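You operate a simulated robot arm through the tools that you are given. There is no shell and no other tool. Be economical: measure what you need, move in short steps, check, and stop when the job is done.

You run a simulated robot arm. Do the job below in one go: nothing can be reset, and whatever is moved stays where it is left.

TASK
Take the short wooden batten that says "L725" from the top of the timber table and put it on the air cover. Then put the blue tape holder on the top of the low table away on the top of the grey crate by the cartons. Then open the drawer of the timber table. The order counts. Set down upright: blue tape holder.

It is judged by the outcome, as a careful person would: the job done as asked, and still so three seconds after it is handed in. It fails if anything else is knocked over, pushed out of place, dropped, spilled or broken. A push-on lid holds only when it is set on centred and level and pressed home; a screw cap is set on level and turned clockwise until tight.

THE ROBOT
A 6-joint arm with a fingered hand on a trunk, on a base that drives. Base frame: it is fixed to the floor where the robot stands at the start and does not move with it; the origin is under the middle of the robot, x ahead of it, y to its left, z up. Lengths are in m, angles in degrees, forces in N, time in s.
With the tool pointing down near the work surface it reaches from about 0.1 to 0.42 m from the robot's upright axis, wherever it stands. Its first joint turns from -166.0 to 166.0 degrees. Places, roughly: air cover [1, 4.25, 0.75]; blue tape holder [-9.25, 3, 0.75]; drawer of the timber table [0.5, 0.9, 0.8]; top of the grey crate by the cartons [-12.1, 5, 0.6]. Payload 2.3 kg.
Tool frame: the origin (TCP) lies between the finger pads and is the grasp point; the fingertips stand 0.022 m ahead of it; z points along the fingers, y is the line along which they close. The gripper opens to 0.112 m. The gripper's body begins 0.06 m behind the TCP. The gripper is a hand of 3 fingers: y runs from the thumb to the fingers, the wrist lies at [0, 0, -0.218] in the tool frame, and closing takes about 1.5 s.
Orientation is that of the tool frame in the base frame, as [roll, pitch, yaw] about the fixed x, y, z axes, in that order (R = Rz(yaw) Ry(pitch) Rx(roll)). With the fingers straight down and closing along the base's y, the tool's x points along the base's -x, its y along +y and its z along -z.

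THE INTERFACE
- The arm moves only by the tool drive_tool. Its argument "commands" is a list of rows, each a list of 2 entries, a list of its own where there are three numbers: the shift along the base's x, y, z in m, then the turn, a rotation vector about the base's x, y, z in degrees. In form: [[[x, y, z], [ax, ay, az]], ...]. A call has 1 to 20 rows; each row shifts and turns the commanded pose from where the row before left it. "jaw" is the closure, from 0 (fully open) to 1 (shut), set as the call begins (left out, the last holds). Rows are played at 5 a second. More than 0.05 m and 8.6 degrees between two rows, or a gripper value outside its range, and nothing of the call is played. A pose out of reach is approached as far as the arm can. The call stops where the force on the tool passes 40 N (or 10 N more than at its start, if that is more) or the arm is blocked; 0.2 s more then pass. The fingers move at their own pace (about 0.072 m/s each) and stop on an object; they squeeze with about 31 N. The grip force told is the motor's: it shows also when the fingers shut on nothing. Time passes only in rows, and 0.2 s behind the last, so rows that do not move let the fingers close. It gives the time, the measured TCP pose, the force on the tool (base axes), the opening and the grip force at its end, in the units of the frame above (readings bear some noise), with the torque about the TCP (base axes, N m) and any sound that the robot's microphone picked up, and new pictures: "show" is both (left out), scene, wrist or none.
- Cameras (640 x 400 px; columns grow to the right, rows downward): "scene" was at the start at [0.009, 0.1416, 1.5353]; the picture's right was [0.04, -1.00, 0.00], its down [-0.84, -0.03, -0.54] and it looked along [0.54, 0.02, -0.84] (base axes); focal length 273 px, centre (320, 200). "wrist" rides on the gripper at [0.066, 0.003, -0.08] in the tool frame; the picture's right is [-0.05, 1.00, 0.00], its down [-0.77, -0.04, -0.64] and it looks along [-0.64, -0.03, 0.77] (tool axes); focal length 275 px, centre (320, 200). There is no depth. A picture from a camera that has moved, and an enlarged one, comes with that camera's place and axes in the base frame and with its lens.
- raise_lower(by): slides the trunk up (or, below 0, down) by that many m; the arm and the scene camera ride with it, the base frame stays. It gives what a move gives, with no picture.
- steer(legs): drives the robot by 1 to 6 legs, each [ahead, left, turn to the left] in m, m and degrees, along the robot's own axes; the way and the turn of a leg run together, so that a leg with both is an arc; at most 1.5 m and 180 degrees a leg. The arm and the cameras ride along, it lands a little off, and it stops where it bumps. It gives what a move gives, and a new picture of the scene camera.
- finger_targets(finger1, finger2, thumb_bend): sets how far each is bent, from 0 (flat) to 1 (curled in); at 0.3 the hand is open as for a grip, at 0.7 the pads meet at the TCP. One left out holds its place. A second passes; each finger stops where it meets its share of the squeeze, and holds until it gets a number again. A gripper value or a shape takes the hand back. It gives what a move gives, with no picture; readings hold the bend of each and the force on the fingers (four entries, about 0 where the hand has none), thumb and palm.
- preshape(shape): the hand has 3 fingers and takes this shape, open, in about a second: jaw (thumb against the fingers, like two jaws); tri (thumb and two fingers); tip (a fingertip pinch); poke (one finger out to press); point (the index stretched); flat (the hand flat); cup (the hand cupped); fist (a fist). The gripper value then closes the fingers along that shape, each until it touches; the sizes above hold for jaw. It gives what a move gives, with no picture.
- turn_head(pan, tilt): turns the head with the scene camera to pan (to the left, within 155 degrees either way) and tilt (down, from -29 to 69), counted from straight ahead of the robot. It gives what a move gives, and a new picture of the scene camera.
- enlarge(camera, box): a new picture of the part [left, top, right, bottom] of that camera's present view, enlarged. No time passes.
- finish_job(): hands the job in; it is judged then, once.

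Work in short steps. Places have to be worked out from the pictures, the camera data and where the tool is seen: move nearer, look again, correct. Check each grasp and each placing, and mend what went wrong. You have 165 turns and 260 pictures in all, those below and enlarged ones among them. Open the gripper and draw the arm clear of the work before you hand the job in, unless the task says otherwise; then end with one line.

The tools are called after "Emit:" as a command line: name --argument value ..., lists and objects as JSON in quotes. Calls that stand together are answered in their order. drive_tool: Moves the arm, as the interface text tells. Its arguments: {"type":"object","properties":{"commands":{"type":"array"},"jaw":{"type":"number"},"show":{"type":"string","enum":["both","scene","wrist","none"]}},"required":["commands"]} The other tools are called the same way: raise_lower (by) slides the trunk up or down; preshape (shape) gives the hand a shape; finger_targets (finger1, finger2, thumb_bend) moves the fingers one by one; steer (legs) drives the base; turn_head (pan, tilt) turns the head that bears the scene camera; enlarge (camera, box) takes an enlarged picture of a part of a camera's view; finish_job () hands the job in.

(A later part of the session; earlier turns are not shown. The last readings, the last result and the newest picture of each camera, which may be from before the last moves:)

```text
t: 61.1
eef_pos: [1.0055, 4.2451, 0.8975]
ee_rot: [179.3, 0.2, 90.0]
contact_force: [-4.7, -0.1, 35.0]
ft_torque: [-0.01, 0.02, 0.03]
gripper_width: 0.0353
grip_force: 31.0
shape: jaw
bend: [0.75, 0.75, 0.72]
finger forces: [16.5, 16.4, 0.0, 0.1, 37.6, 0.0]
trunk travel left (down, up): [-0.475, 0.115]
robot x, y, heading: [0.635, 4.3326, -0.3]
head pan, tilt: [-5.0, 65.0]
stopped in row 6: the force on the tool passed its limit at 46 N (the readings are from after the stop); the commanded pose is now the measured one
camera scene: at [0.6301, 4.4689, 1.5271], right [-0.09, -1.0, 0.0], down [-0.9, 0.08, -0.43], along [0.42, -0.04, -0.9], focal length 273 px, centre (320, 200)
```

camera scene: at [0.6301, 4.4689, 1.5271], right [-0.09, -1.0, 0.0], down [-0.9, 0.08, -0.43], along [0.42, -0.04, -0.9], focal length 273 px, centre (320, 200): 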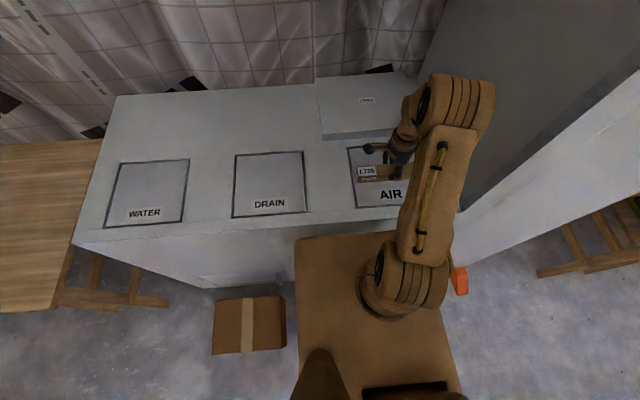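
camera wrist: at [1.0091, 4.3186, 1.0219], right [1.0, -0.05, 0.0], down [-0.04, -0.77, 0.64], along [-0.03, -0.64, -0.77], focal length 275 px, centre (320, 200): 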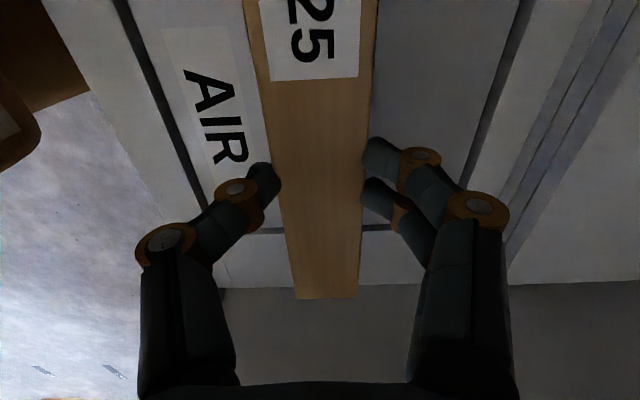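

Contact made at TCP 0.8975. I ease up 3 mm and then open the hand partly.

Emit:
drive_tool --commands '[[[0, 0, 0.002], [0, 0, 0]], [[0, 0, 0.001], [0, 0, 0]], [[0, 0, 0], [0, 0, 0]]]' --show "none"

Emit:
drive_tool --commands '[[[0, 0, 0.0], [0, 0, 0]], [[0, 0, 0.0], [0, 0, 0]], [[0, 0, 0], [0, 0, 0]], [[0, 0, 0], [0, 0, 0]]]' --jaw 0.4

```text
t: 61.9
eef_pos: [1.0056, 4.2452, 0.8982]
ee_rot: [179.5, 0.2, 90.1]
contact_force: [-4.8, -0.1, 19.4]
ft_torque: [0.0, 0.04, -0.01]
gripper_width: 0.0349
grip_force: 31.2
shape: jaw
bend: [0.75, 0.75, 0.72]
finger forces: [15.6, 15.6, 0.1, 0.1, 35.5, 0.0]
trunk travel left (down, up): [-0.475, 0.115]
robot x, y, heading: [0.6367, 4.3333, 0.4]
head pan, tilt: [-5.0, 65.0]
```

```text
t: 62.9
eef_pos: [1.0071, 4.244, 0.8974]
ee_rot: [179.6, 0.1, 90.1]
contact_force: [0.2, -0.1, -0.2]
ft_torque: [0.0, 0.0, 0.04]
gripper_width: 0.0668
grip_force: 0.1
shape: jaw
bend: [0.71, 0.71, 0.71]
finger forces: [0.0, 0.0, 0.0, 0.0, 0.1, 0.1]
trunk travel left (down, up): [-0.475, 0.115]
robot x, y, heading: [0.6365, 4.3334, -0.1]
head pan, tilt: [-5.0, 65.0]
camera scene: at [0.6355, 4.4675, 1.5267], right [-0.09, -1.0, 0.0], down [-0.9, 0.08, -0.42], along [0.42, -0.04, -0.91], focal length 273 px, centre (320, 200)
camera wrist: at [1.0102, 4.3117, 0.9777], right [1.0, -0.05, 0.01], down [-0.04, -0.77, 0.64], along [-0.02, -0.64, -0.77], focal length 275 px, centre (320, 200)
```

scene: 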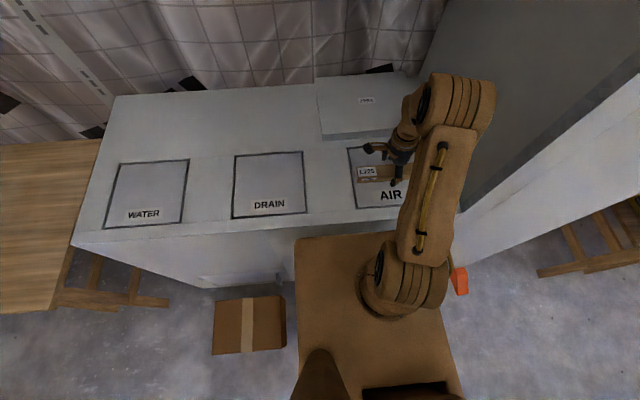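
wrist: 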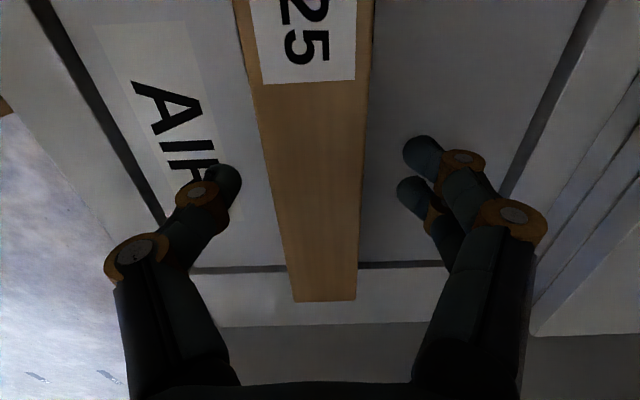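

Released. I lift clear and check how the batten lies on the cover.

Emit:
drive_tool --commands '[[[0, 0, 0.02], [0, 0, 0]], [[0, 0, 0.04], [0, 0, 0]], [[0, 0, 0.04], [0, 0, 0]], [[0, 0.03, 0.04], [0, 0, 0]], [[-0.03, 0.03, 0.03], [0, 0, 0]], [[-0.03, 0.03, 0], [0, 0, 0]], [[-0.03, 0.03, 0], [0, 0, 0]], [[0, 0, 0], [0, 0, 0]]]'

Emit:
enlarge --camera "scene" --box '[320, 120, 460, 220]'

```text
refused: row 5 steps farther than a row can; nothing moved
```

```text
4.00 times, centred on (390, 170) of scene
camera zoom: at [0.6355, 4.4675, 1.5267], right [-0.09, -1.0, 0.0], down [-0.9, 0.08, -0.42], along [0.42, -0.04, -0.91], focal length 1090 px, centre (40, 320)
```

zoom: 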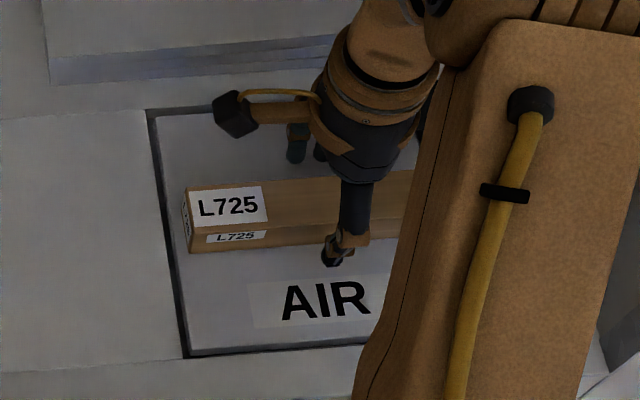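

The left end is inside the frame with a small margin. I retry the lift with smaller steps and view the right end.

Emit:
drive_tool --commands '[[[0, 0, 0.02], [0, 0, 0]], [[0, 0, 0.04], [0, 0, 0]], [[0, 0, 0.04], [0, 0, 0]], [[0, 0, 0.04], [0, 0, 0]], [[-0.02, 0.03, 0.02], [0, 0, 0]], [[-0.03, 0.03, 0], [0, 0, 0]], [[-0.03, 0.03, 0], [0, 0, 0]], [[-0.02, 0.04, 0], [0, 0, 0]], [[0, 0, 0], [0, 0, 0]]]'

Emit:
enlarge --camera "scene" --box '[320, 120, 460, 220]'

```text
t: 64.9
eef_pos: [0.9066, 4.3735, 1.058]
ee_rot: [179.5, 0.1, 90.0]
contact_force: [0.0, 1.1, 0.2]
ft_torque: [-0.02, 0.0, 0.02]
gripper_width: 0.0672
grip_force: 0.0
shape: jaw
bend: [0.71, 0.71, 0.71]
finger forces: [0.0, 0.0, 0.1, 0.0, 0.1, 0.0]
trunk travel left (down, up): [-0.475, 0.115]
robot x, y, heading: [0.6374, 4.3354, 0.0]
head pan, tilt: [-5.0, 65.0]
camera scene: at [0.6356, 4.4672, 1.5267], right [-0.09, -1.0, 0.0], down [-0.9, 0.08, -0.42], along [0.42, -0.04, -0.91], focal length 273 px, centre (320, 200)
camera wrist: at [0.909, 4.4415, 1.1377], right [1.0, -0.05, 0.01], down [-0.04, -0.77, 0.64], along [-0.02, -0.64, -0.77], focal length 275 px, centre (320, 200)
```

scene: 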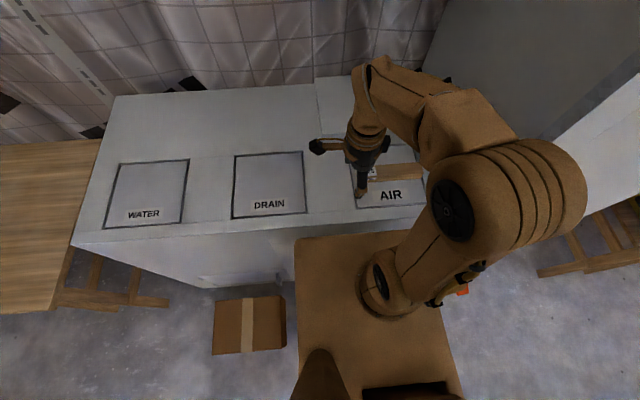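
wrist: 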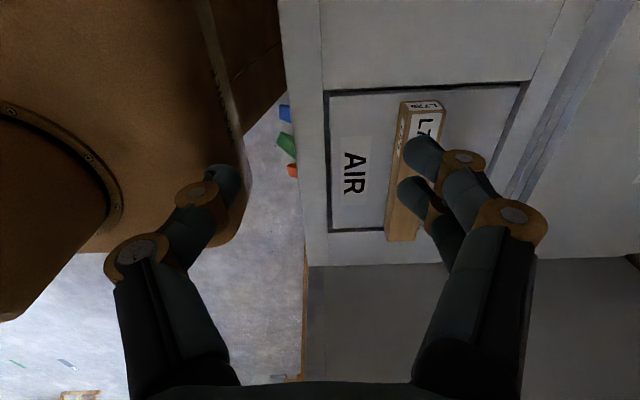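

```text
4.00 times, centred on (390, 170) of scene
camera zoom: at [0.6356, 4.4672, 1.5267], right [-0.09, -1.0, 0.0], down [-0.9, 0.08, -0.42], along [0.42, -0.04, -0.91], focal length 1090 px, centre (40, 320)
```

zoom: 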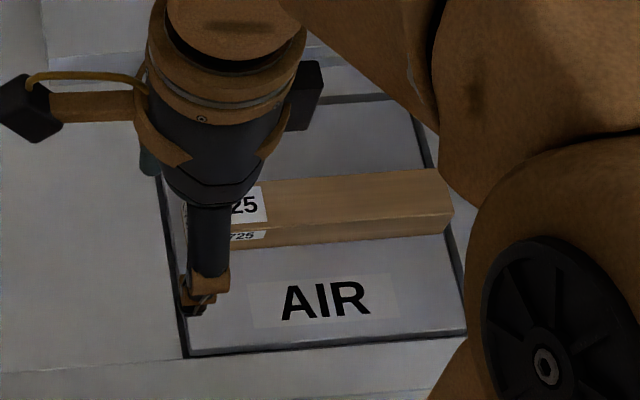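

The batten lies flat on the air cover. Now I back away and turn to look toward the far side of the room for the route.

Emit:
steer --legs '[[-0.6, 0, 0], [0, 0, 170]]'

Emit:
turn_head --pan 0 --tilt 12

```text
t: 75.1
eef_pos: [-0.2345, 4.3582, 1.0571]
ee_rot: [179.6, 0.2, -103.0]
contact_force: [0.0, -0.1, 0.9]
ft_torque: [0.0, 0.0, -0.04]
gripper_width: 0.0669
grip_force: 0.1
shape: jaw
bend: [0.71, 0.71, 0.71]
finger forces: [0.1, 0.0, 0.1, 0.0, 0.0, 0.0]
trunk travel left (down, up): [-0.475, 0.115]
robot x, y, heading: [0.0377, 4.3382, 167.0]
head pan, tilt: [-5.0, 65.0]
camera scene: at [0.0057, 4.2027, 1.5267], right [0.31, 0.95, 0.0], down [0.86, -0.28, -0.42], along [-0.4, 0.13, -0.91], focal length 273 px, centre (320, 200)
```

scene: 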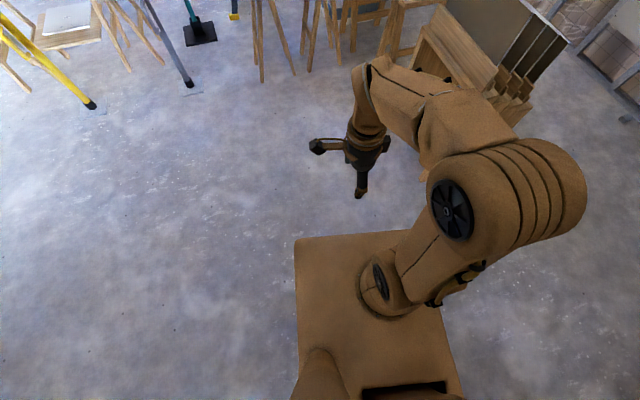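

```text
t: 76.3
eef_pos: [-0.2371, 4.3589, 1.0583]
ee_rot: [179.6, 0.1, -102.9]
contact_force: [0.1, 0.1, 0.6]
ft_torque: [0.02, 0.05, -0.02]
gripper_width: 0.0669
grip_force: 0.1
shape: jaw
bend: [0.71, 0.71, 0.71]
finger forces: [0.0, 0.0, 0.0, 0.0, 0.0, 0.1]
trunk travel left (down, up): [-0.475, 0.115]
robot x, y, heading: [0.0397, 4.3347, 166.8]
head pan, tilt: [0.0, 12.0]
camera scene: at [-0.0275, 4.2049, 1.6034], right [0.23, 0.97, 0.0], down [0.2, -0.05, -0.98], along [-0.95, 0.22, -0.21], focal length 273 px, centre (320, 200)
```

scene: 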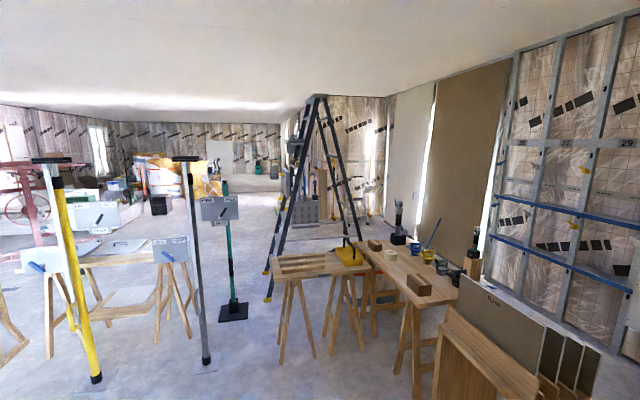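

I zoom to see farther features: low table around column 217, crate around column 274.

Emit:
enlarge --camera "scene" --box '[0, 100, 320, 300]'

Emit:
enlarge --camera "scene" --box '[60, 130, 300, 230]'

```text
2.00 times, centred on (160, 200) of scene
camera zoom: at [-0.0275, 4.2049, 1.6034], right [0.23, 0.97, 0.0], down [0.2, -0.05, -0.98], along [-0.95, 0.22, -0.21], focal length 545 px, centre (640, 200)
```

zoom: 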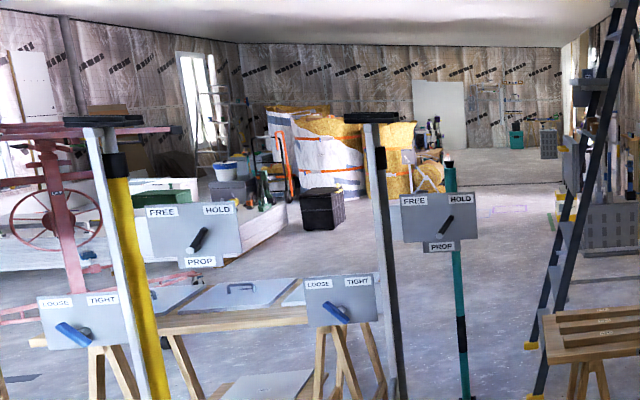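

```text
2.67 times, centred on (180, 180) of scene
camera zoom: at [-0.0275, 4.2049, 1.6034], right [0.23, 0.97, 0.0], down [0.2, -0.05, -0.98], along [-0.95, 0.22, -0.21], focal length 727 px, centre (693, 253)
```

zoom: 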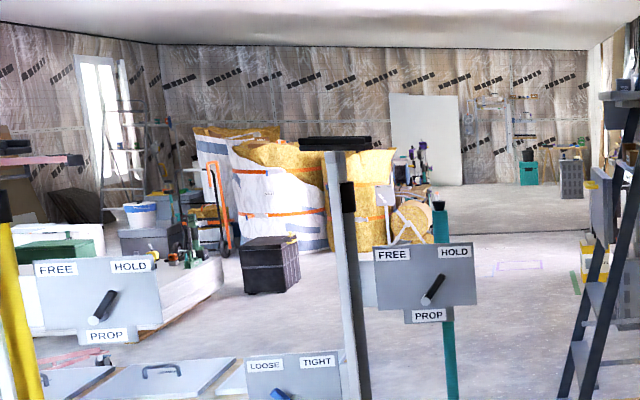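

Passage seems possible between the white board (south end ~y 2.4) and the yellow prop (y≈3.05). I go to y≈2.72 facing -x and look closely.

Emit:
steer --legs '[[0, 0, 13], [0.1, 1.4, 0], [0, 0.22, 0]]'

Emit:
turn_head --pan 0 --tilt 25

```text
t: 85.5
eef_pos: [-0.362, 2.6809, 1.058]
ee_rot: [179.6, 0.1, -91.5]
contact_force: [0.2, -1.0, -0.4]
ft_torque: [0.0, -0.03, -0.01]
gripper_width: 0.0669
grip_force: 0.1
shape: jaw
bend: [0.71, 0.71, 0.71]
finger forces: [0.0, 0.0, 0.1, 0.1, 0.0, 0.0]
trunk travel left (down, up): [-0.475, 0.115]
robot x, y, heading: [-0.0954, 2.711, 178.3]
head pan, tilt: [0.0, 12.0]
camera scene: at [-0.1276, 2.5711, 1.6033], right [0.03, 1.0, 0.0], down [0.21, 0.0, -0.98], along [-0.98, 0.03, -0.21], focal length 273 px, centre (320, 200)
```

scene: 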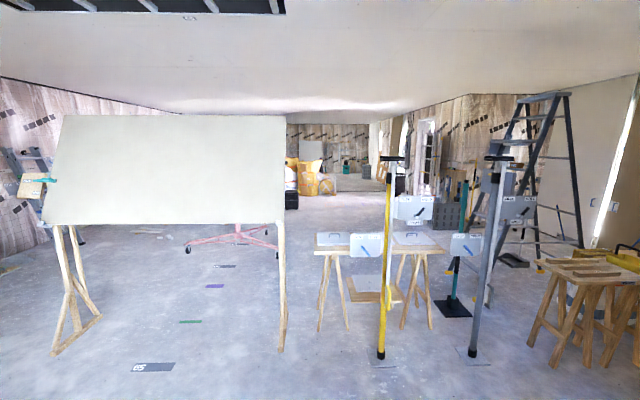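

```text
t: 86.2
eef_pos: [-0.3618, 2.6808, 1.0572]
ee_rot: [179.6, 0.2, -91.5]
contact_force: [0.2, -0.2, 0.5]
ft_torque: [0.01, 0.01, -0.01]
gripper_width: 0.0669
grip_force: 0.0
shape: jaw
bend: [0.71, 0.71, 0.71]
finger forces: [0.0, 0.0, 0.1, 0.1, 0.0, 0.1]
trunk travel left (down, up): [-0.475, 0.115]
robot x, y, heading: [-0.0902, 2.7157, 178.8]
head pan, tilt: [0.0, 25.0]
camera scene: at [-0.1264, 2.5722, 1.5824], right [0.03, 1.0, 0.0], down [0.42, -0.01, -0.91], along [-0.91, 0.02, -0.42], focal length 273 px, centre (320, 200)
```

scene: 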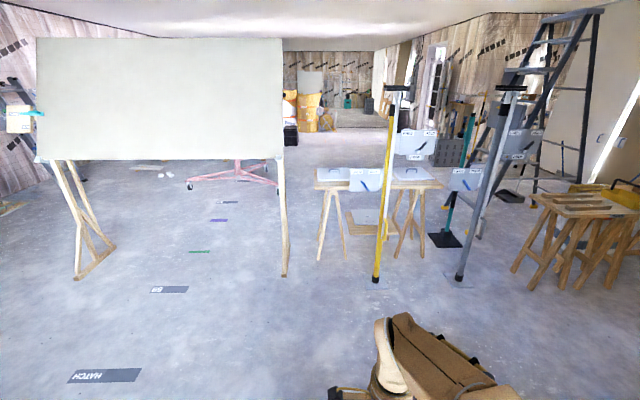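

The gap there is too narrow (~0.3 m). I take the southern route: go to about (-0.3, -0.3) first and look west.

Emit:
steer --legs '[[0.1, 1.5, 1], [0.1, 1.5, 0]]'

Emit:
turn_head --pan 0 --tilt 18

```text
refused: leg 1 is longer than a leg can be; nothing moved
```

```text
t: 86.9
eef_pos: [-0.363, 2.682, 1.0572]
ee_rot: [179.6, 0.1, -91.5]
contact_force: [0.6, 0.0, 1.0]
ft_torque: [0.02, -0.02, 0.01]
gripper_width: 0.0669
grip_force: 0.1
shape: jaw
bend: [0.71, 0.71, 0.71]
finger forces: [0.0, 0.1, 0.0, 0.0, 0.0, 0.0]
trunk travel left (down, up): [-0.475, 0.115]
robot x, y, heading: [-0.0909, 2.7151, 178.8]
head pan, tilt: [0.0, 18.0]
camera scene: at [-0.1276, 2.5721, 1.5936], right [0.03, 1.0, 0.0], down [0.31, -0.01, -0.95], along [-0.95, 0.03, -0.31], focal length 273 px, centre (320, 200)
```

scene: 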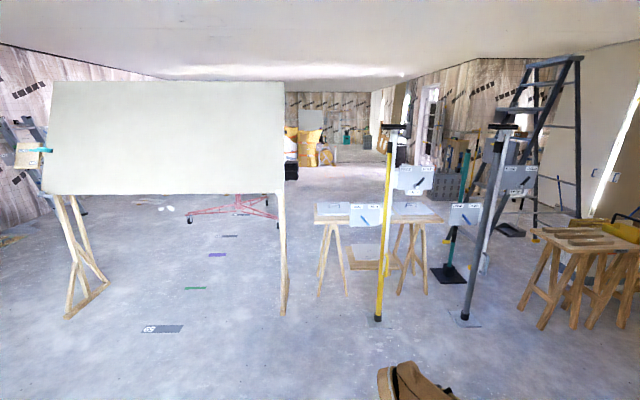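

Leg too long; I split it into shorter ones.

Emit:
steer --legs '[[0.05, 1.45, 1], [0.05, 1.45, 0]]'

```text
t: 100.8
eef_pos: [-0.453, -0.2179, 1.0568]
ee_rot: [179.6, 0.1, -89.3]
contact_force: [0.4, -0.7, -0.4]
ft_torque: [0.0, -0.01, 0.03]
gripper_width: 0.0668
grip_force: 0.0
shape: jaw
bend: [0.71, 0.71, 0.71]
finger forces: [0.0, 0.0, 0.1, 0.0, 0.0, 0.0]
trunk travel left (down, up): [-0.475, 0.115]
robot x, y, heading: [-0.1877, -0.1783, -179.2]
head pan, tilt: [0.0, 18.0]
camera scene: at [-0.2142, -0.3177, 1.5936], right [-0.01, 1.0, 0.0], down [0.31, 0.0, -0.95], along [-0.95, -0.01, -0.31], focal length 273 px, centre (320, 200)
```

scene: 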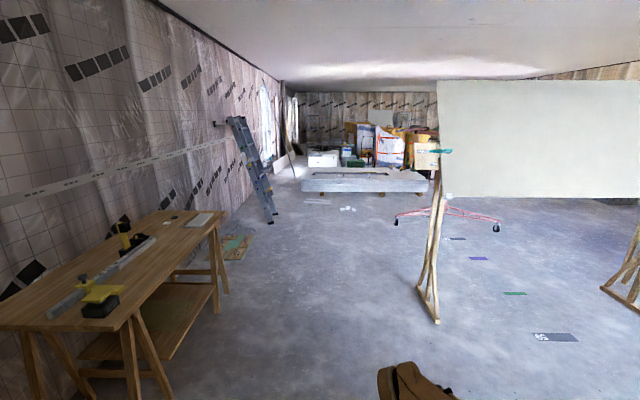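

Clear straight ahead at y≈-0.3. I drive to x≈-3.05 and look north between the board and the red hoist.

Emit:
steer --legs '[[1.45, 0, 0], [1.4, 0, 0], [0, 0, -90]]'

Emit:
turn_head --pan 45 --tilt 18

```text
t: 118.3
eef_pos: [-3.0701, 0.0732, 1.057]
ee_rot: [179.6, 0.1, -177.3]
contact_force: [0.0, 1.0, 0.3]
ft_torque: [0.02, 0.01, 0.0]
gripper_width: 0.067
grip_force: 0.1
shape: jaw
bend: [0.71, 0.71, 0.71]
finger forces: [0.0, 0.0, 0.1, 0.0, 0.0, 0.1]
trunk travel left (down, up): [-0.475, 0.115]
robot x, y, heading: [-3.0162, -0.1937, 92.7]
head pan, tilt: [0.0, 18.0]
camera scene: at [-3.1606, -0.1714, 1.5937], right [1.0, 0.05, 0.0], down [0.01, -0.31, -0.95], along [-0.04, 0.95, -0.31], focal length 273 px, centre (320, 200)
```

scene: 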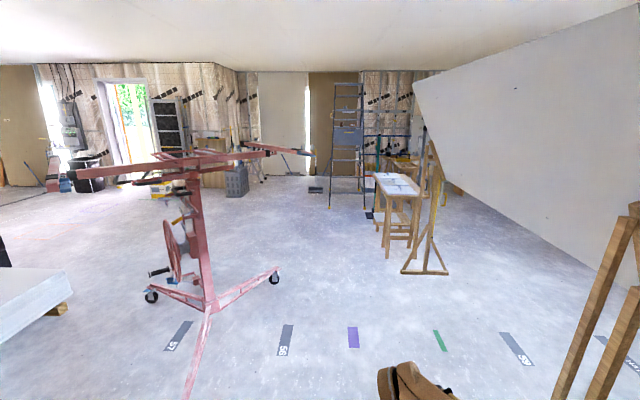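

```text
t: 119.4
eef_pos: [-3.0694, 0.0725, 1.0574]
ee_rot: [179.6, 0.2, -177.4]
contact_force: [0.7, -0.3, 0.1]
ft_torque: [-0.05, -0.01, -0.02]
gripper_width: 0.0671
grip_force: 0.1
shape: jaw
bend: [0.71, 0.71, 0.71]
finger forces: [0.1, 0.0, 0.0, 0.0, 0.1, 0.0]
trunk travel left (down, up): [-0.475, 0.115]
robot x, y, heading: [-3.0151, -0.1968, 92.8]
head pan, tilt: [45.0, 18.0]
camera scene: at [-3.2252, -0.2017, 1.5937], right [0.67, 0.74, 0.0], down [0.23, -0.21, -0.95], along [-0.7, 0.64, -0.31], focal length 273 px, centre (320, 200)
```

scene: 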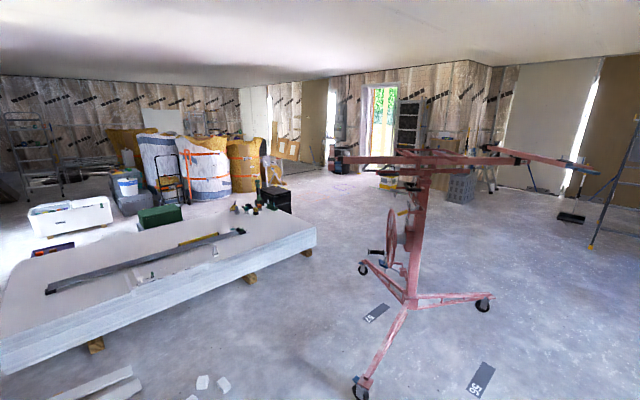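

Route: pass at x≈-2.88 between the hoist's arm tip (x≈-3.27) and the table/board (x≈-2.5). I straighten, shift right and move forward partway, then check.

Emit:
steer --legs '[[0, -0.13, -2.8], [0.6, 0, 0]]'

Emit:
turn_head --pan 15 --tilt 18

```text
t: 123.7
eef_pos: [-2.9295, 0.6891, 1.0571]
ee_rot: [179.5, 0.2, -179.4]
contact_force: [0.1, -0.1, -0.8]
ft_torque: [-0.03, -0.01, 0.01]
gripper_width: 0.0668
grip_force: 0.1
shape: jaw
bend: [0.71, 0.71, 0.71]
finger forces: [0.0, 0.0, 0.1, 0.0, 0.0, 0.1]
trunk travel left (down, up): [-0.475, 0.115]
robot x, y, heading: [-2.8877, 0.4194, 90.4]
head pan, tilt: [45.0, 18.0]
camera scene: at [-3.095, 0.4207, 1.5936], right [0.7, 0.71, 0.0], down [0.22, -0.22, -0.95], along [-0.68, 0.66, -0.31], focal length 273 px, centre (320, 200)
```

scene: 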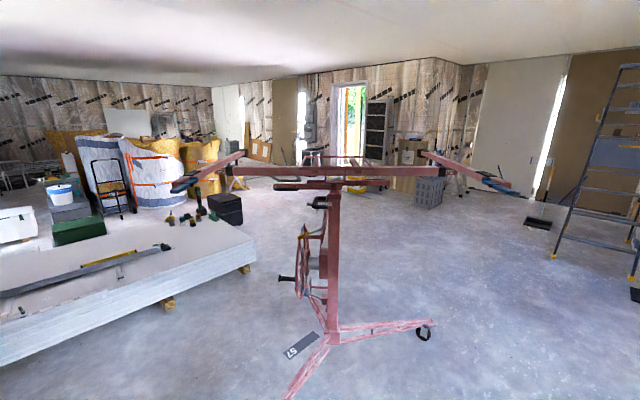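

```text
t: 124.7
eef_pos: [-2.9299, 0.689, 1.0578]
ee_rot: [179.6, 0.1, -179.4]
contact_force: [-0.3, 0.2, 0.4]
ft_torque: [-0.01, 0.0, -0.04]
gripper_width: 0.0671
grip_force: 0.1
shape: jaw
bend: [0.71, 0.71, 0.71]
finger forces: [0.0, 0.0, 0.0, 0.0, 0.0, 0.0]
trunk travel left (down, up): [-0.475, 0.115]
robot x, y, heading: [-2.8842, 0.4233, 90.7]
head pan, tilt: [15.0, 18.0]
camera scene: at [-3.0536, 0.4448, 1.5936], right [0.96, 0.27, 0.0], down [0.08, -0.3, -0.95], along [-0.26, 0.92, -0.31], focal length 273 px, centre (320, 200)
```

scene: 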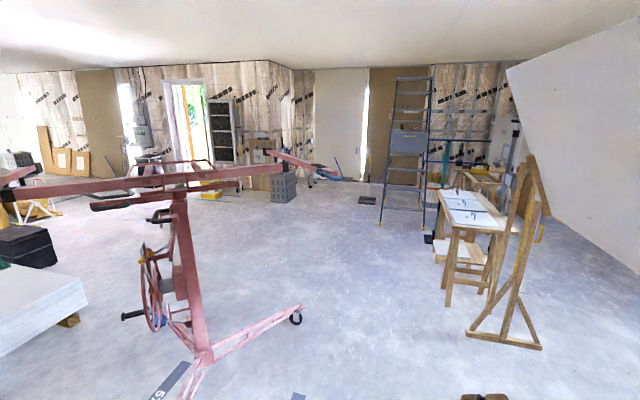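

Arm tip is at (-3.33, 1.81, 1.26); clearance is enough. I drive ahead to y≈3.1 and turn west.

Emit:
steer --legs '[[0, 0, -0.7], [1.35, 0, 0], [1.3, 0, 0], [0, 0, 85]]'

Emit:
turn_head --pan 0 --tilt 15

```text
t: 141.7
eef_pos: [-3.163, 3.0683, 1.0582]
ee_rot: [179.6, 0.0, -93.8]
contact_force: [-0.3, -0.5, -1.4]
ft_torque: [0.0, 0.0, 0.04]
gripper_width: 0.0669
grip_force: 0.0
shape: jaw
bend: [0.71, 0.71, 0.71]
finger forces: [0.0, 0.1, 0.1, 0.1, 0.0, 0.1]
trunk travel left (down, up): [-0.475, 0.115]
robot x, y, heading: [-2.8908, 3.0883, 176.3]
head pan, tilt: [15.0, 18.0]
camera scene: at [-2.9318, 2.9248, 1.5937], right [-0.2, 0.98, 0.0], down [0.3, 0.06, -0.95], along [-0.93, -0.19, -0.31], focal length 273 px, centre (320, 200)
```

scene: 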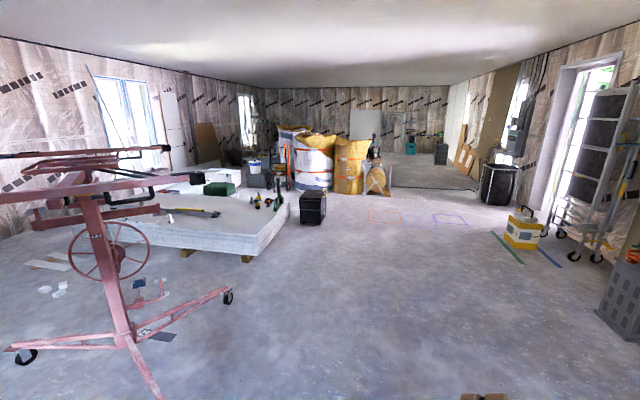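

```text
t: 142.4
eef_pos: [-3.1649, 3.0674, 1.0572]
ee_rot: [179.6, 0.1, -93.7]
contact_force: [-0.1, -0.4, 0.5]
ft_torque: [0.0, 0.03, -0.04]
gripper_width: 0.0669
grip_force: 0.1
shape: jaw
bend: [0.71, 0.71, 0.71]
finger forces: [0.0, 0.0, 0.0, 0.1, 0.0, 0.0]
trunk travel left (down, up): [-0.475, 0.115]
robot x, y, heading: [-2.8936, 3.0959, 176.5]
head pan, tilt: [0.0, 15.0]
camera scene: at [-2.9336, 2.949, 1.5985], right [0.06, 1.0, 0.0], down [0.26, -0.02, -0.97], along [-0.96, 0.06, -0.26], focal length 273 px, centre (320, 200)
```

scene: 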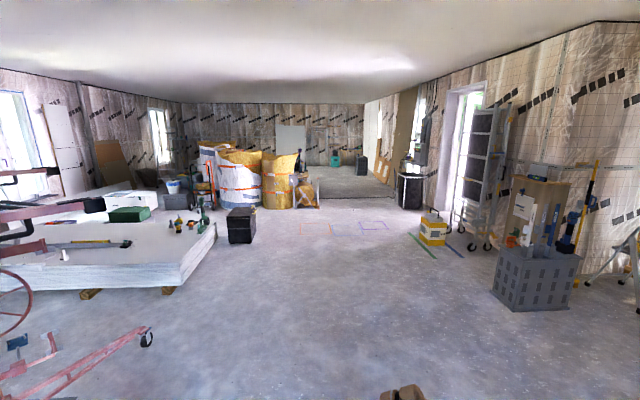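

Open floor ahead. I drive west about 3.3 m and look again.

Emit:
steer --legs '[[0, 0, 3.5], [1.4, 0, 0], [1.4, 0, 0], [0.6, 0, 0]]'

Emit:
enlarge --camera "scene" --box '[200, 100, 440, 250]'

```text
t: 159.4
eef_pos: [-6.5467, 3.0123, 1.0572]
ee_rot: [179.6, 0.1, -89.6]
contact_force: [-0.5, -0.4, 0.8]
ft_torque: [-0.01, 0.03, 0.01]
gripper_width: 0.0668
grip_force: 0.1
shape: jaw
bend: [0.71, 0.71, 0.71]
finger forces: [0.0, 0.0, 0.1, 0.0, 0.0, 0.0]
trunk travel left (down, up): [-0.475, 0.115]
robot x, y, heading: [-6.2754, 3.0546, -179.7]
head pan, tilt: [0.0, 15.0]
camera scene: at [-6.3093, 2.9108, 1.5985], right [0.0, 1.0, 0.0], down [0.26, 0.0, -0.97], along [-0.97, 0.0, -0.26], focal length 273 px, centre (320, 200)
```

scene: 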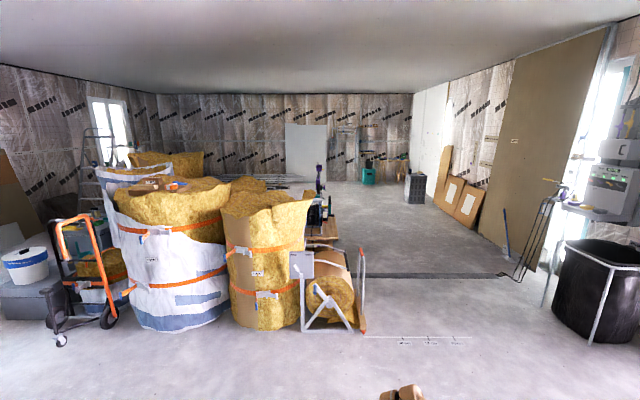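

```text
2.67 times, centred on (320, 175) of scene
camera zoom: at [-6.3093, 2.9108, 1.5985], right [0.0, 1.0, 0.0], down [0.26, 0.0, -0.97], along [-0.97, 0.0, -0.26], focal length 727 px, centre (320, 267)
```

zoom: 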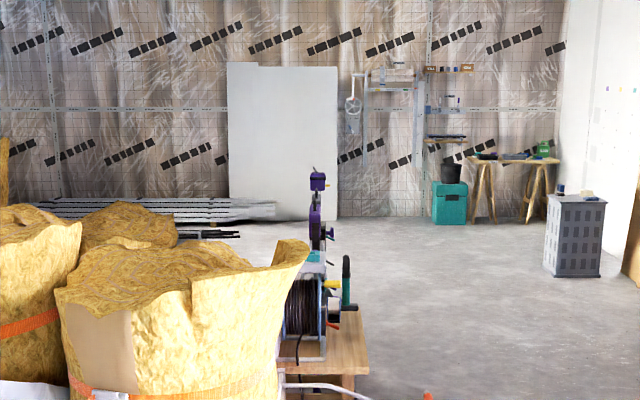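

The low table is behind the insulation roll; the grey crate is beyond a dark strip in the floor. I look at that strip in more detail.

Emit:
enlarge --camera "scene" --box '[320, 220, 560, 370]'

Emit:
enlarge --camera "scene" --box '[280, 150, 440, 250]'

```text
2.67 times, centred on (440, 295) of scene
camera zoom: at [-6.3093, 2.9108, 1.5985], right [0.0, 1.0, 0.0], down [0.26, 0.0, -0.97], along [-0.97, 0.0, -0.26], focal length 727 px, centre (0, -53)
```

zoom: 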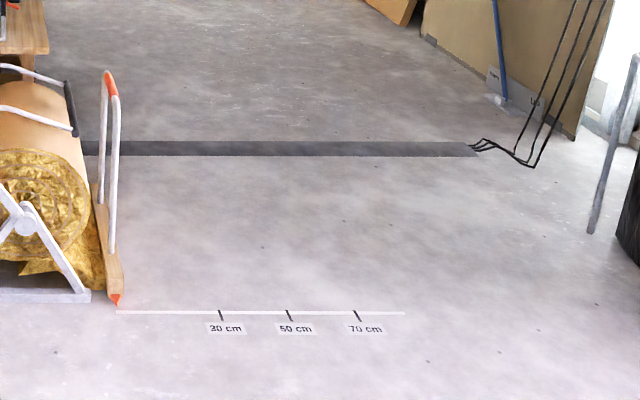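

```text
4.00 times, centred on (360, 200) of scene
camera zoom: at [-6.3093, 2.9108, 1.5985], right [0.0, 1.0, 0.0], down [0.26, 0.0, -0.97], along [-0.97, 0.0, -0.26], focal length 1090 px, centre (160, 200)
```

zoom: 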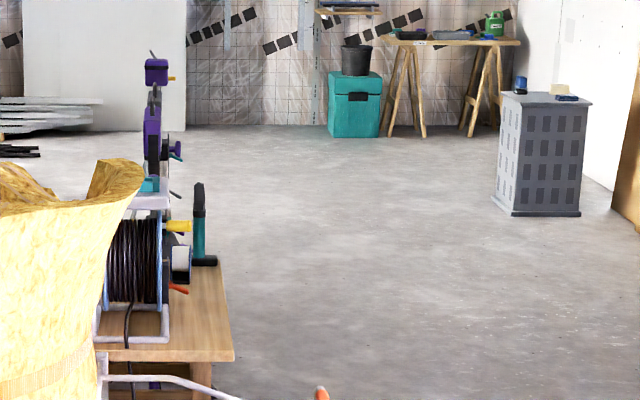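

The strip seems flat. The low table is at roughly x≈-8.7 to -9.6, y≤3.1. I pass north of the insulation stand at y≈3.85 and look left at the table.

Emit:
steer --legs '[[0, -0.8, 0], [1.4, 0, 0], [1.2, 0, 0]]'

Emit:
turn_head --pan 75 --tilt 40

```text
t: 175.9
eef_pos: [-9.1594, 3.8257, 1.0566]
ee_rot: [179.6, 0.1, -90.4]
contact_force: [0.8, 0.0, 0.7]
ft_torque: [0.05, 0.03, -0.03]
gripper_width: 0.0667
grip_force: 0.0
shape: jaw
bend: [0.71, 0.71, 0.71]
finger forces: [0.1, 0.1, 0.0, 0.0, 0.0, 0.0]
trunk travel left (down, up): [-0.475, 0.115]
robot x, y, heading: [-8.8899, 3.8634, 179.8]
head pan, tilt: [0.0, 15.0]
camera scene: at [-8.9232, 3.7199, 1.5985], right [0.01, 1.0, 0.0], down [0.26, 0.0, -0.97], along [-0.97, 0.01, -0.26], focal length 273 px, centre (320, 200)
```

scene: 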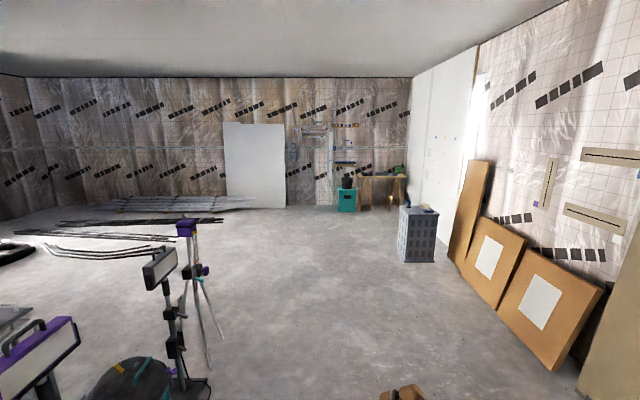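

```text
t: 177.4
eef_pos: [-9.159, 3.824, 1.0578]
ee_rot: [179.7, 0.0, -90.5]
contact_force: [0.8, -0.3, -1.0]
ft_torque: [-0.01, -0.03, 0.02]
gripper_width: 0.067
grip_force: 0.1
shape: jaw
bend: [0.71, 0.71, 0.71]
finger forces: [0.0, 0.0, 0.0, 0.0, 0.0, 0.0]
trunk travel left (down, up): [-0.475, 0.115]
robot x, y, heading: [-8.886, 3.8645, 179.5]
head pan, tilt: [75.0, 40.0]
camera scene: at [-8.8521, 3.6373, 1.559], right [-0.96, 0.27, 0.0], down [0.17, 0.62, -0.77], along [-0.2, -0.74, -0.64], focal length 273 px, centre (320, 200)
```

scene: 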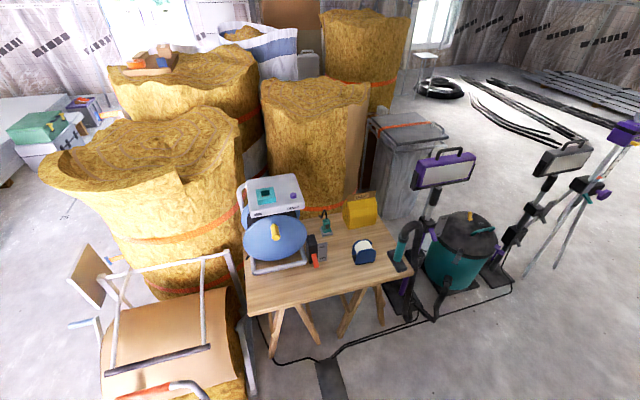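

Emit:
enlarge --camera "scene" --box '[220, 170, 460, 320]'

```text
2.67 times, centred on (340, 245) of scene
camera zoom: at [-8.8521, 3.6373, 1.559], right [-0.96, 0.27, 0.0], down [0.17, 0.62, -0.77], along [-0.2, -0.74, -0.64], focal length 727 px, centre (267, 80)
```

zoom: 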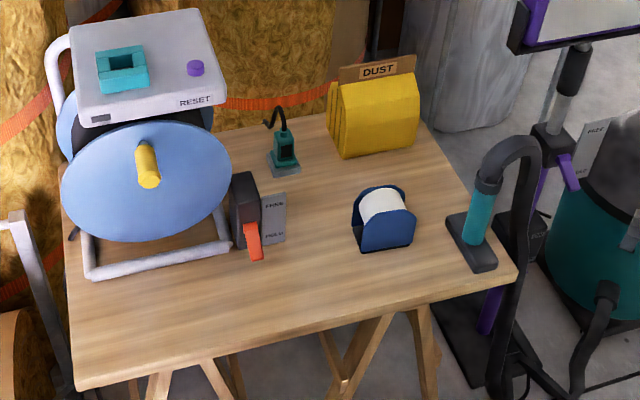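

The blue tape holder sits near the table's north edge, about (-9.19, 3.04). I face south (heading -90) and approach it.

Emit:
steer --legs '[[0, 0, 90.5], [0.2, -0.28, 0]]'

Emit:
turn_head --pan 0 --tilt 50

```text
t: 183.5
eef_pos: [-9.1287, 3.3871, 1.0573]
ee_rot: [179.5, 0.1, 0.2]
contact_force: [-0.5, -0.8, 0.0]
ft_torque: [-0.03, 0.01, -0.03]
gripper_width: 0.0668
grip_force: 0.2
shape: jaw
bend: [0.71, 0.71, 0.71]
finger forces: [0.0, 0.0, 0.0, 0.0, 0.0, 0.0]
trunk travel left (down, up): [-0.475, 0.115]
robot x, y, heading: [-9.1704, 3.6597, -89.8]
head pan, tilt: [75.0, 40.0]
camera scene: at [-8.9477, 3.6955, 1.5591], right [-0.25, -0.97, 0.0], down [-0.62, 0.16, -0.77], along [0.74, -0.19, -0.64], focal length 273 px, centre (320, 200)
```

scene: 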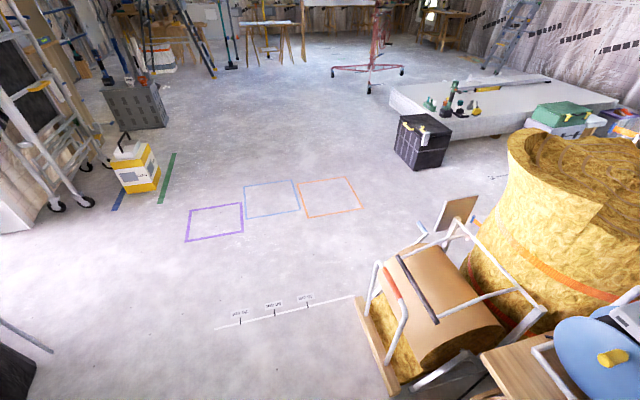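

```text
t: 185.0
eef_pos: [-9.1285, 3.3873, 1.0568]
ee_rot: [179.6, 0.1, 0.3]
contact_force: [0.9, 0.5, -0.3]
ft_torque: [-0.04, -0.03, 0.0]
gripper_width: 0.0668
grip_force: 0.1
shape: jaw
bend: [0.71, 0.71, 0.71]
finger forces: [0.1, 0.1, 0.1, 0.0, 0.1, 0.1]
trunk travel left (down, up): [-0.475, 0.115]
robot x, y, heading: [-9.1691, 3.6568, -89.7]
head pan, tilt: [0.0, 50.0]
camera scene: at [-9.0288, 3.6405, 1.5448], right [-1.0, -0.01, 0.0], down [0.0, 0.77, -0.64], along [0.0, -0.64, -0.77], focal length 273 px, centre (320, 200)
```

scene: 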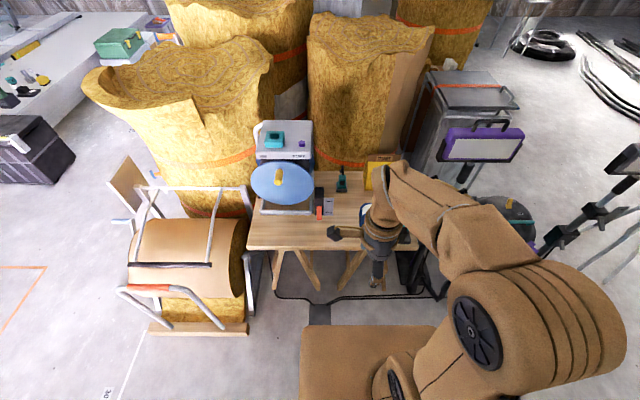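

The hand obscures the holder and the table height is uncertain (0.5–0.7). I rotate the hand so the wrist camera looks ahead and take a wrist view with the jaws open.

Emit:
drive_tool --commands '[[[-0.02, 0, 0.02], [0, 0, 8.5]], [[-0.02, 0, 0.0], [0, 0, 8.5]], [[0, 0, 0], [0, 0, 8.5]], [[0, 0, 0], [0, 0, 8.5]], [[0, 0, 0], [0, 0, 8.5]], [[0, 0, 0], [0, 0, 8.5]], [[0, 0, 0], [0, 0, 8.5]], [[0, 0, 0], [0, 0, 8.5]], [[0, 0, 0], [0, 0, 8.5]], [[0, 0, 0], [0, 0, 8.5]], [[0, 0, 0], [0, 0, 5]], [[0, 0, 0], [0, 0, 0]]]' --jaw 0

```text
t: 187.6
eef_pos: [-9.1666, 3.3876, 1.0771]
ee_rot: [179.7, 0.2, 90.5]
contact_force: [-0.6, -0.6, 0.0]
ft_torque: [-0.02, 0.04, -0.03]
gripper_width: 0.1119
grip_force: 0.1
shape: jaw
bend: [0.3, 0.3, 0.3]
finger forces: [0.0, 0.1, 0.0, 0.0, 0.0, 0.0]
trunk travel left (down, up): [-0.475, 0.115]
robot x, y, heading: [-9.1706, 3.6594, -89.8]
head pan, tilt: [0.0, 50.0]
camera scene: at [-9.0289, 3.6405, 1.5448], right [-1.0, -0.01, 0.0], down [0.0, 0.77, -0.64], along [0.0, -0.64, -0.77], focal length 273 px, centre (320, 200)
camera wrist: at [-9.1662, 3.4552, 1.1572], right [1.0, -0.04, 0.01], down [-0.04, -0.77, 0.64], along [-0.02, -0.64, -0.77], focal length 275 px, centre (320, 200)
```

scene: 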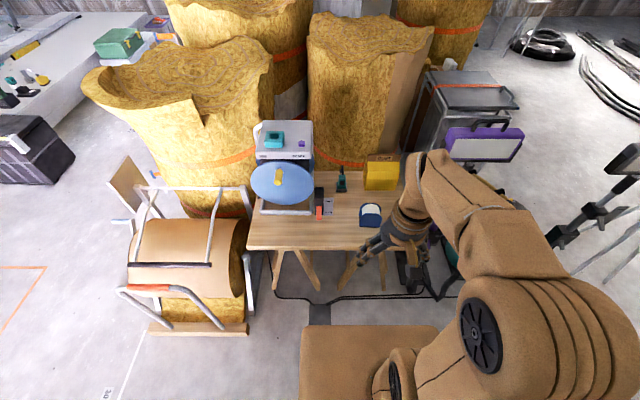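
wrist: 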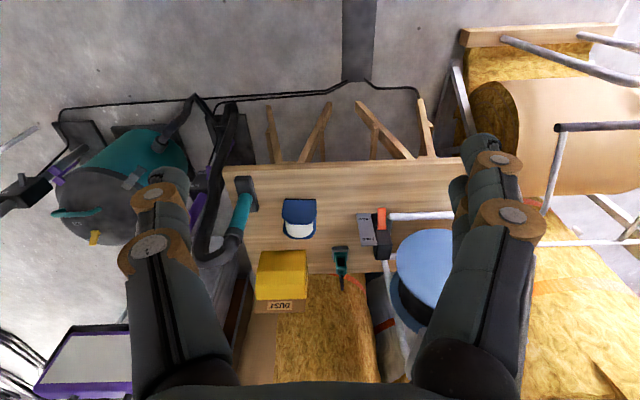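

Triangulating gives table top z≈0.6 and the holder at about (-9.235, 2.98). I move closer (robot y≈3.38, x≈-9.2) and lower the trunk 0.2 m.

Emit:
steer --legs '[[0.27, -0.04, -0.2]]'

Emit:
raise_lower --by -0.15

Emit:
drive_tool --commands '[[[0, 0, 0], [0, 0, 0]]]'

```text
t: 189.5
eef_pos: [-9.209, 3.1141, 1.0775]
ee_rot: [179.6, 0.1, 90.0]
contact_force: [-0.1, -0.2, 0.0]
ft_torque: [-0.04, -0.03, 0.0]
gripper_width: 0.1119
grip_force: 0.1
shape: jaw
bend: [0.3, 0.3, 0.3]
finger forces: [0.0, 0.1, 0.1, 0.0, 0.0, 0.0]
trunk travel left (down, up): [-0.475, 0.115]
robot x, y, heading: [-9.211, 3.3855, -90.1]
head pan, tilt: [0.0, 50.0]
camera scene: at [-9.0689, 3.3669, 1.5448], right [-1.0, 0.0, 0.0], down [0.0, 0.77, -0.64], along [0.0, -0.64, -0.77], focal length 273 px, centre (320, 200)
```

scene: 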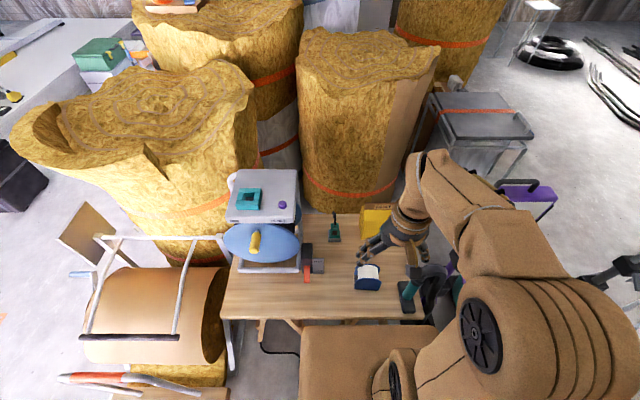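

```text
t: 191.3
eef_pos: [-9.209, 3.1148, 0.9268]
ee_rot: [179.7, 0.2, 90.1]
contact_force: [-0.2, 0.2, 0.4]
ft_torque: [-0.01, 0.03, -0.04]
gripper_width: 0.1119
grip_force: 0.0
shape: jaw
bend: [0.3, 0.3, 0.3]
finger forces: [0.1, 0.0, 0.0, 0.0, 0.0, 0.0]
trunk travel left (down, up): [-0.325, 0.265]
robot x, y, heading: [-9.208, 3.3875, -90.2]
head pan, tilt: [0.0, 50.0]
```

```text
t: 191.7
eef_pos: [-9.2083, 3.1151, 0.9278]
ee_rot: [179.6, 0.1, 90.1]
contact_force: [0.1, -0.1, 0.0]
ft_torque: [0.01, 0.01, 0.01]
gripper_width: 0.1119
grip_force: 0.1
shape: jaw
bend: [0.3, 0.3, 0.3]
finger forces: [0.2, 0.0, 0.0, 0.0, 0.0, 0.1]
trunk travel left (down, up): [-0.325, 0.265]
robot x, y, heading: [-9.2081, 3.3846, -89.9]
head pan, tilt: [0.0, 50.0]
camera scene: at [-9.0688, 3.3678, 1.3948], right [-1.0, 0.0, 0.0], down [0.0, 0.77, -0.64], along [0.0, -0.64, -0.77], focal length 273 px, centre (320, 200)
camera wrist: at [-9.2066, 3.1829, 1.0073], right [1.0, -0.04, 0.01], down [-0.04, -0.77, 0.64], along [-0.02, -0.64, -0.77], focal length 275 px, centre (320, 200)
```

scene: 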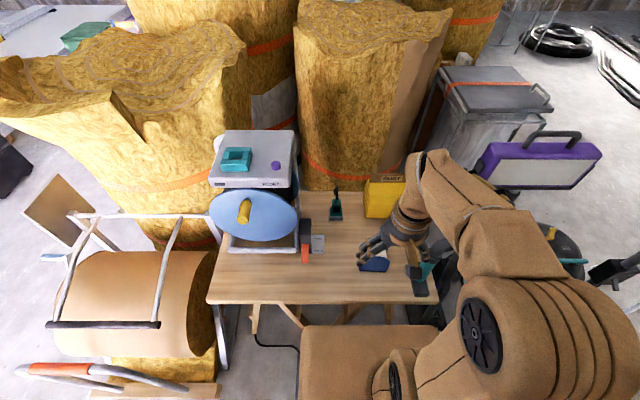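
wrist: 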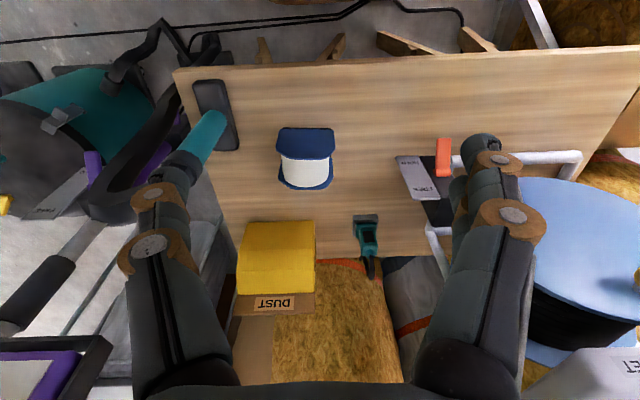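

The holder is seen clearly. I enlarge it in the wrist view to decide the grip direction.

Emit:
enlarge --camera "wrist" --box '[250, 100, 370, 210]'

Emit:
enlarge --camera "scene" --box '[290, 180, 450, 300]'

```text
3.64 times, centred on (310, 155) of wrist
camera zoom: at [-9.2066, 3.1829, 1.0073], right [1.0, -0.04, 0.01], down [-0.04, -0.77, 0.64], along [-0.02, -0.64, -0.77], focal length 1001 px, centre (356, 364)
```

zoom: 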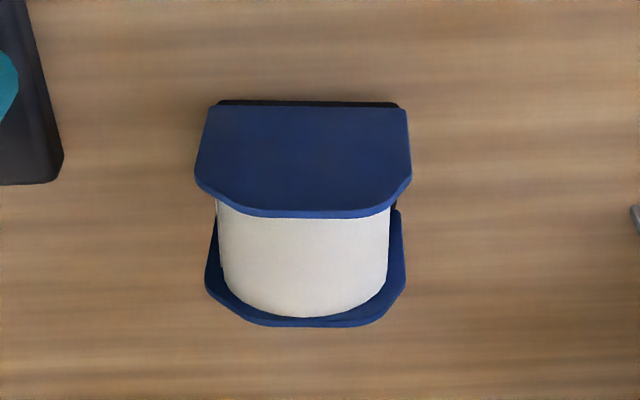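

```text
3.33 times, centred on (370, 240) of scene
camera zoom: at [-9.0688, 3.3678, 1.3948], right [-1.0, 0.0, 0.0], down [0.0, 0.77, -0.64], along [0.0, -0.64, -0.77], focal length 909 px, centre (153, 67)
```

zoom: 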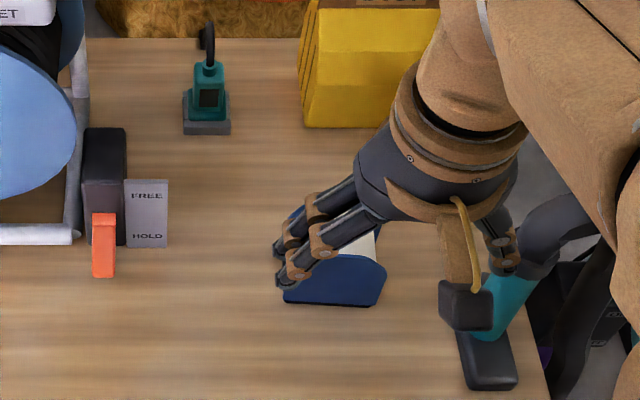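

Holder: plates facing ±y, spanning y 2.953–3.005, centre x≈-9.231, z 0.62–0.706. I rotate the hand back to yaw 0 (closing along y) and move over it.

Emit:
drive_tool --commands '[[[0, -0.02, 0], [0, 0, -8.5]], [[0, -0.02, 0.0], [0, 0, -8.5]], [[-0.005, -0.02, 0], [0, 0, -8.5]], [[-0.005, -0.02, 0], [0, 0, -8.5]], [[-0.005, -0.02, 0], [0, 0, -8.5]], [[-0.005, -0.02, 0], [0, 0, -8.5]], [[-0.003, -0.016, 0], [0, 0, -8.5]], [[0, 0, -0.02], [0, 0, -8.5]], [[0, 0, -0.02], [0, 0, -8.5]], [[0, 0, -0.02], [0, 0, -8.5]], [[0, 0, -0.03], [0, 0, -5]], [[0, 0, 0], [0, 0, 0]]]' --jaw 0.15

```text
t: 194.3
eef_pos: [-9.2332, 2.9794, 0.8355]
ee_rot: [179.6, 0.1, 0.1]
contact_force: [0.3, 0.2, 0.0]
ft_torque: [0.0, 0.0, 0.01]
gripper_width: 0.0953
grip_force: 0.0
shape: jaw
bend: [0.54, 0.54, 0.5]
finger forces: [0.0, 0.0, 0.0, 0.0, 0.0, 0.0]
trunk travel left (down, up): [-0.325, 0.265]
robot x, y, heading: [-9.2111, 3.3878, -89.8]
head pan, tilt: [0.0, 50.0]
camera scene: at [-9.0688, 3.3678, 1.3948], right [-1.0, 0.0, 0.0], down [0.0, 0.77, -0.64], along [0.0, -0.64, -0.77], focal length 273 px, centre (320, 200)
camera wrist: at [-9.1669, 2.978, 0.9158], right [-0.05, -1.0, 0.01], down [-0.77, 0.04, 0.64], along [-0.64, 0.02, -0.77], focal length 275 px, centre (320, 200)
```

scene: 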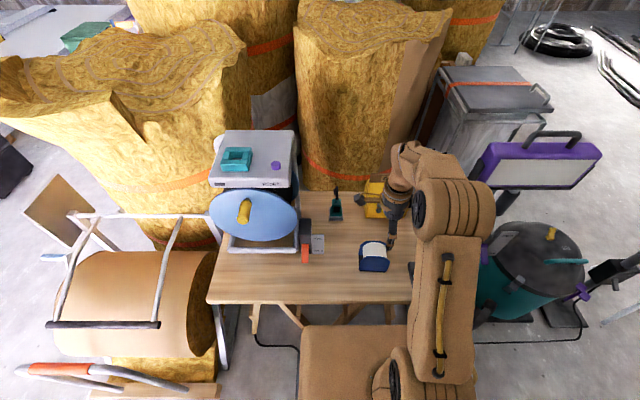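
wrist: 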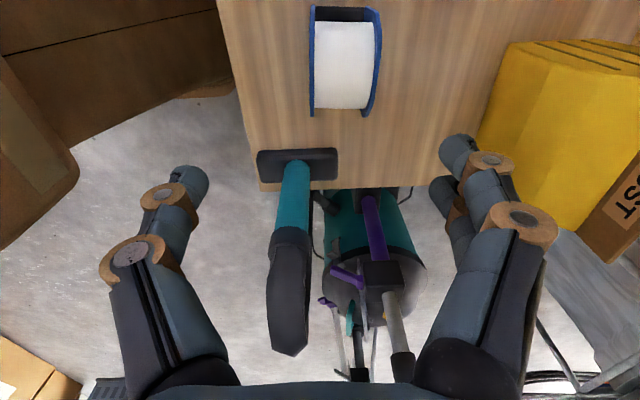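

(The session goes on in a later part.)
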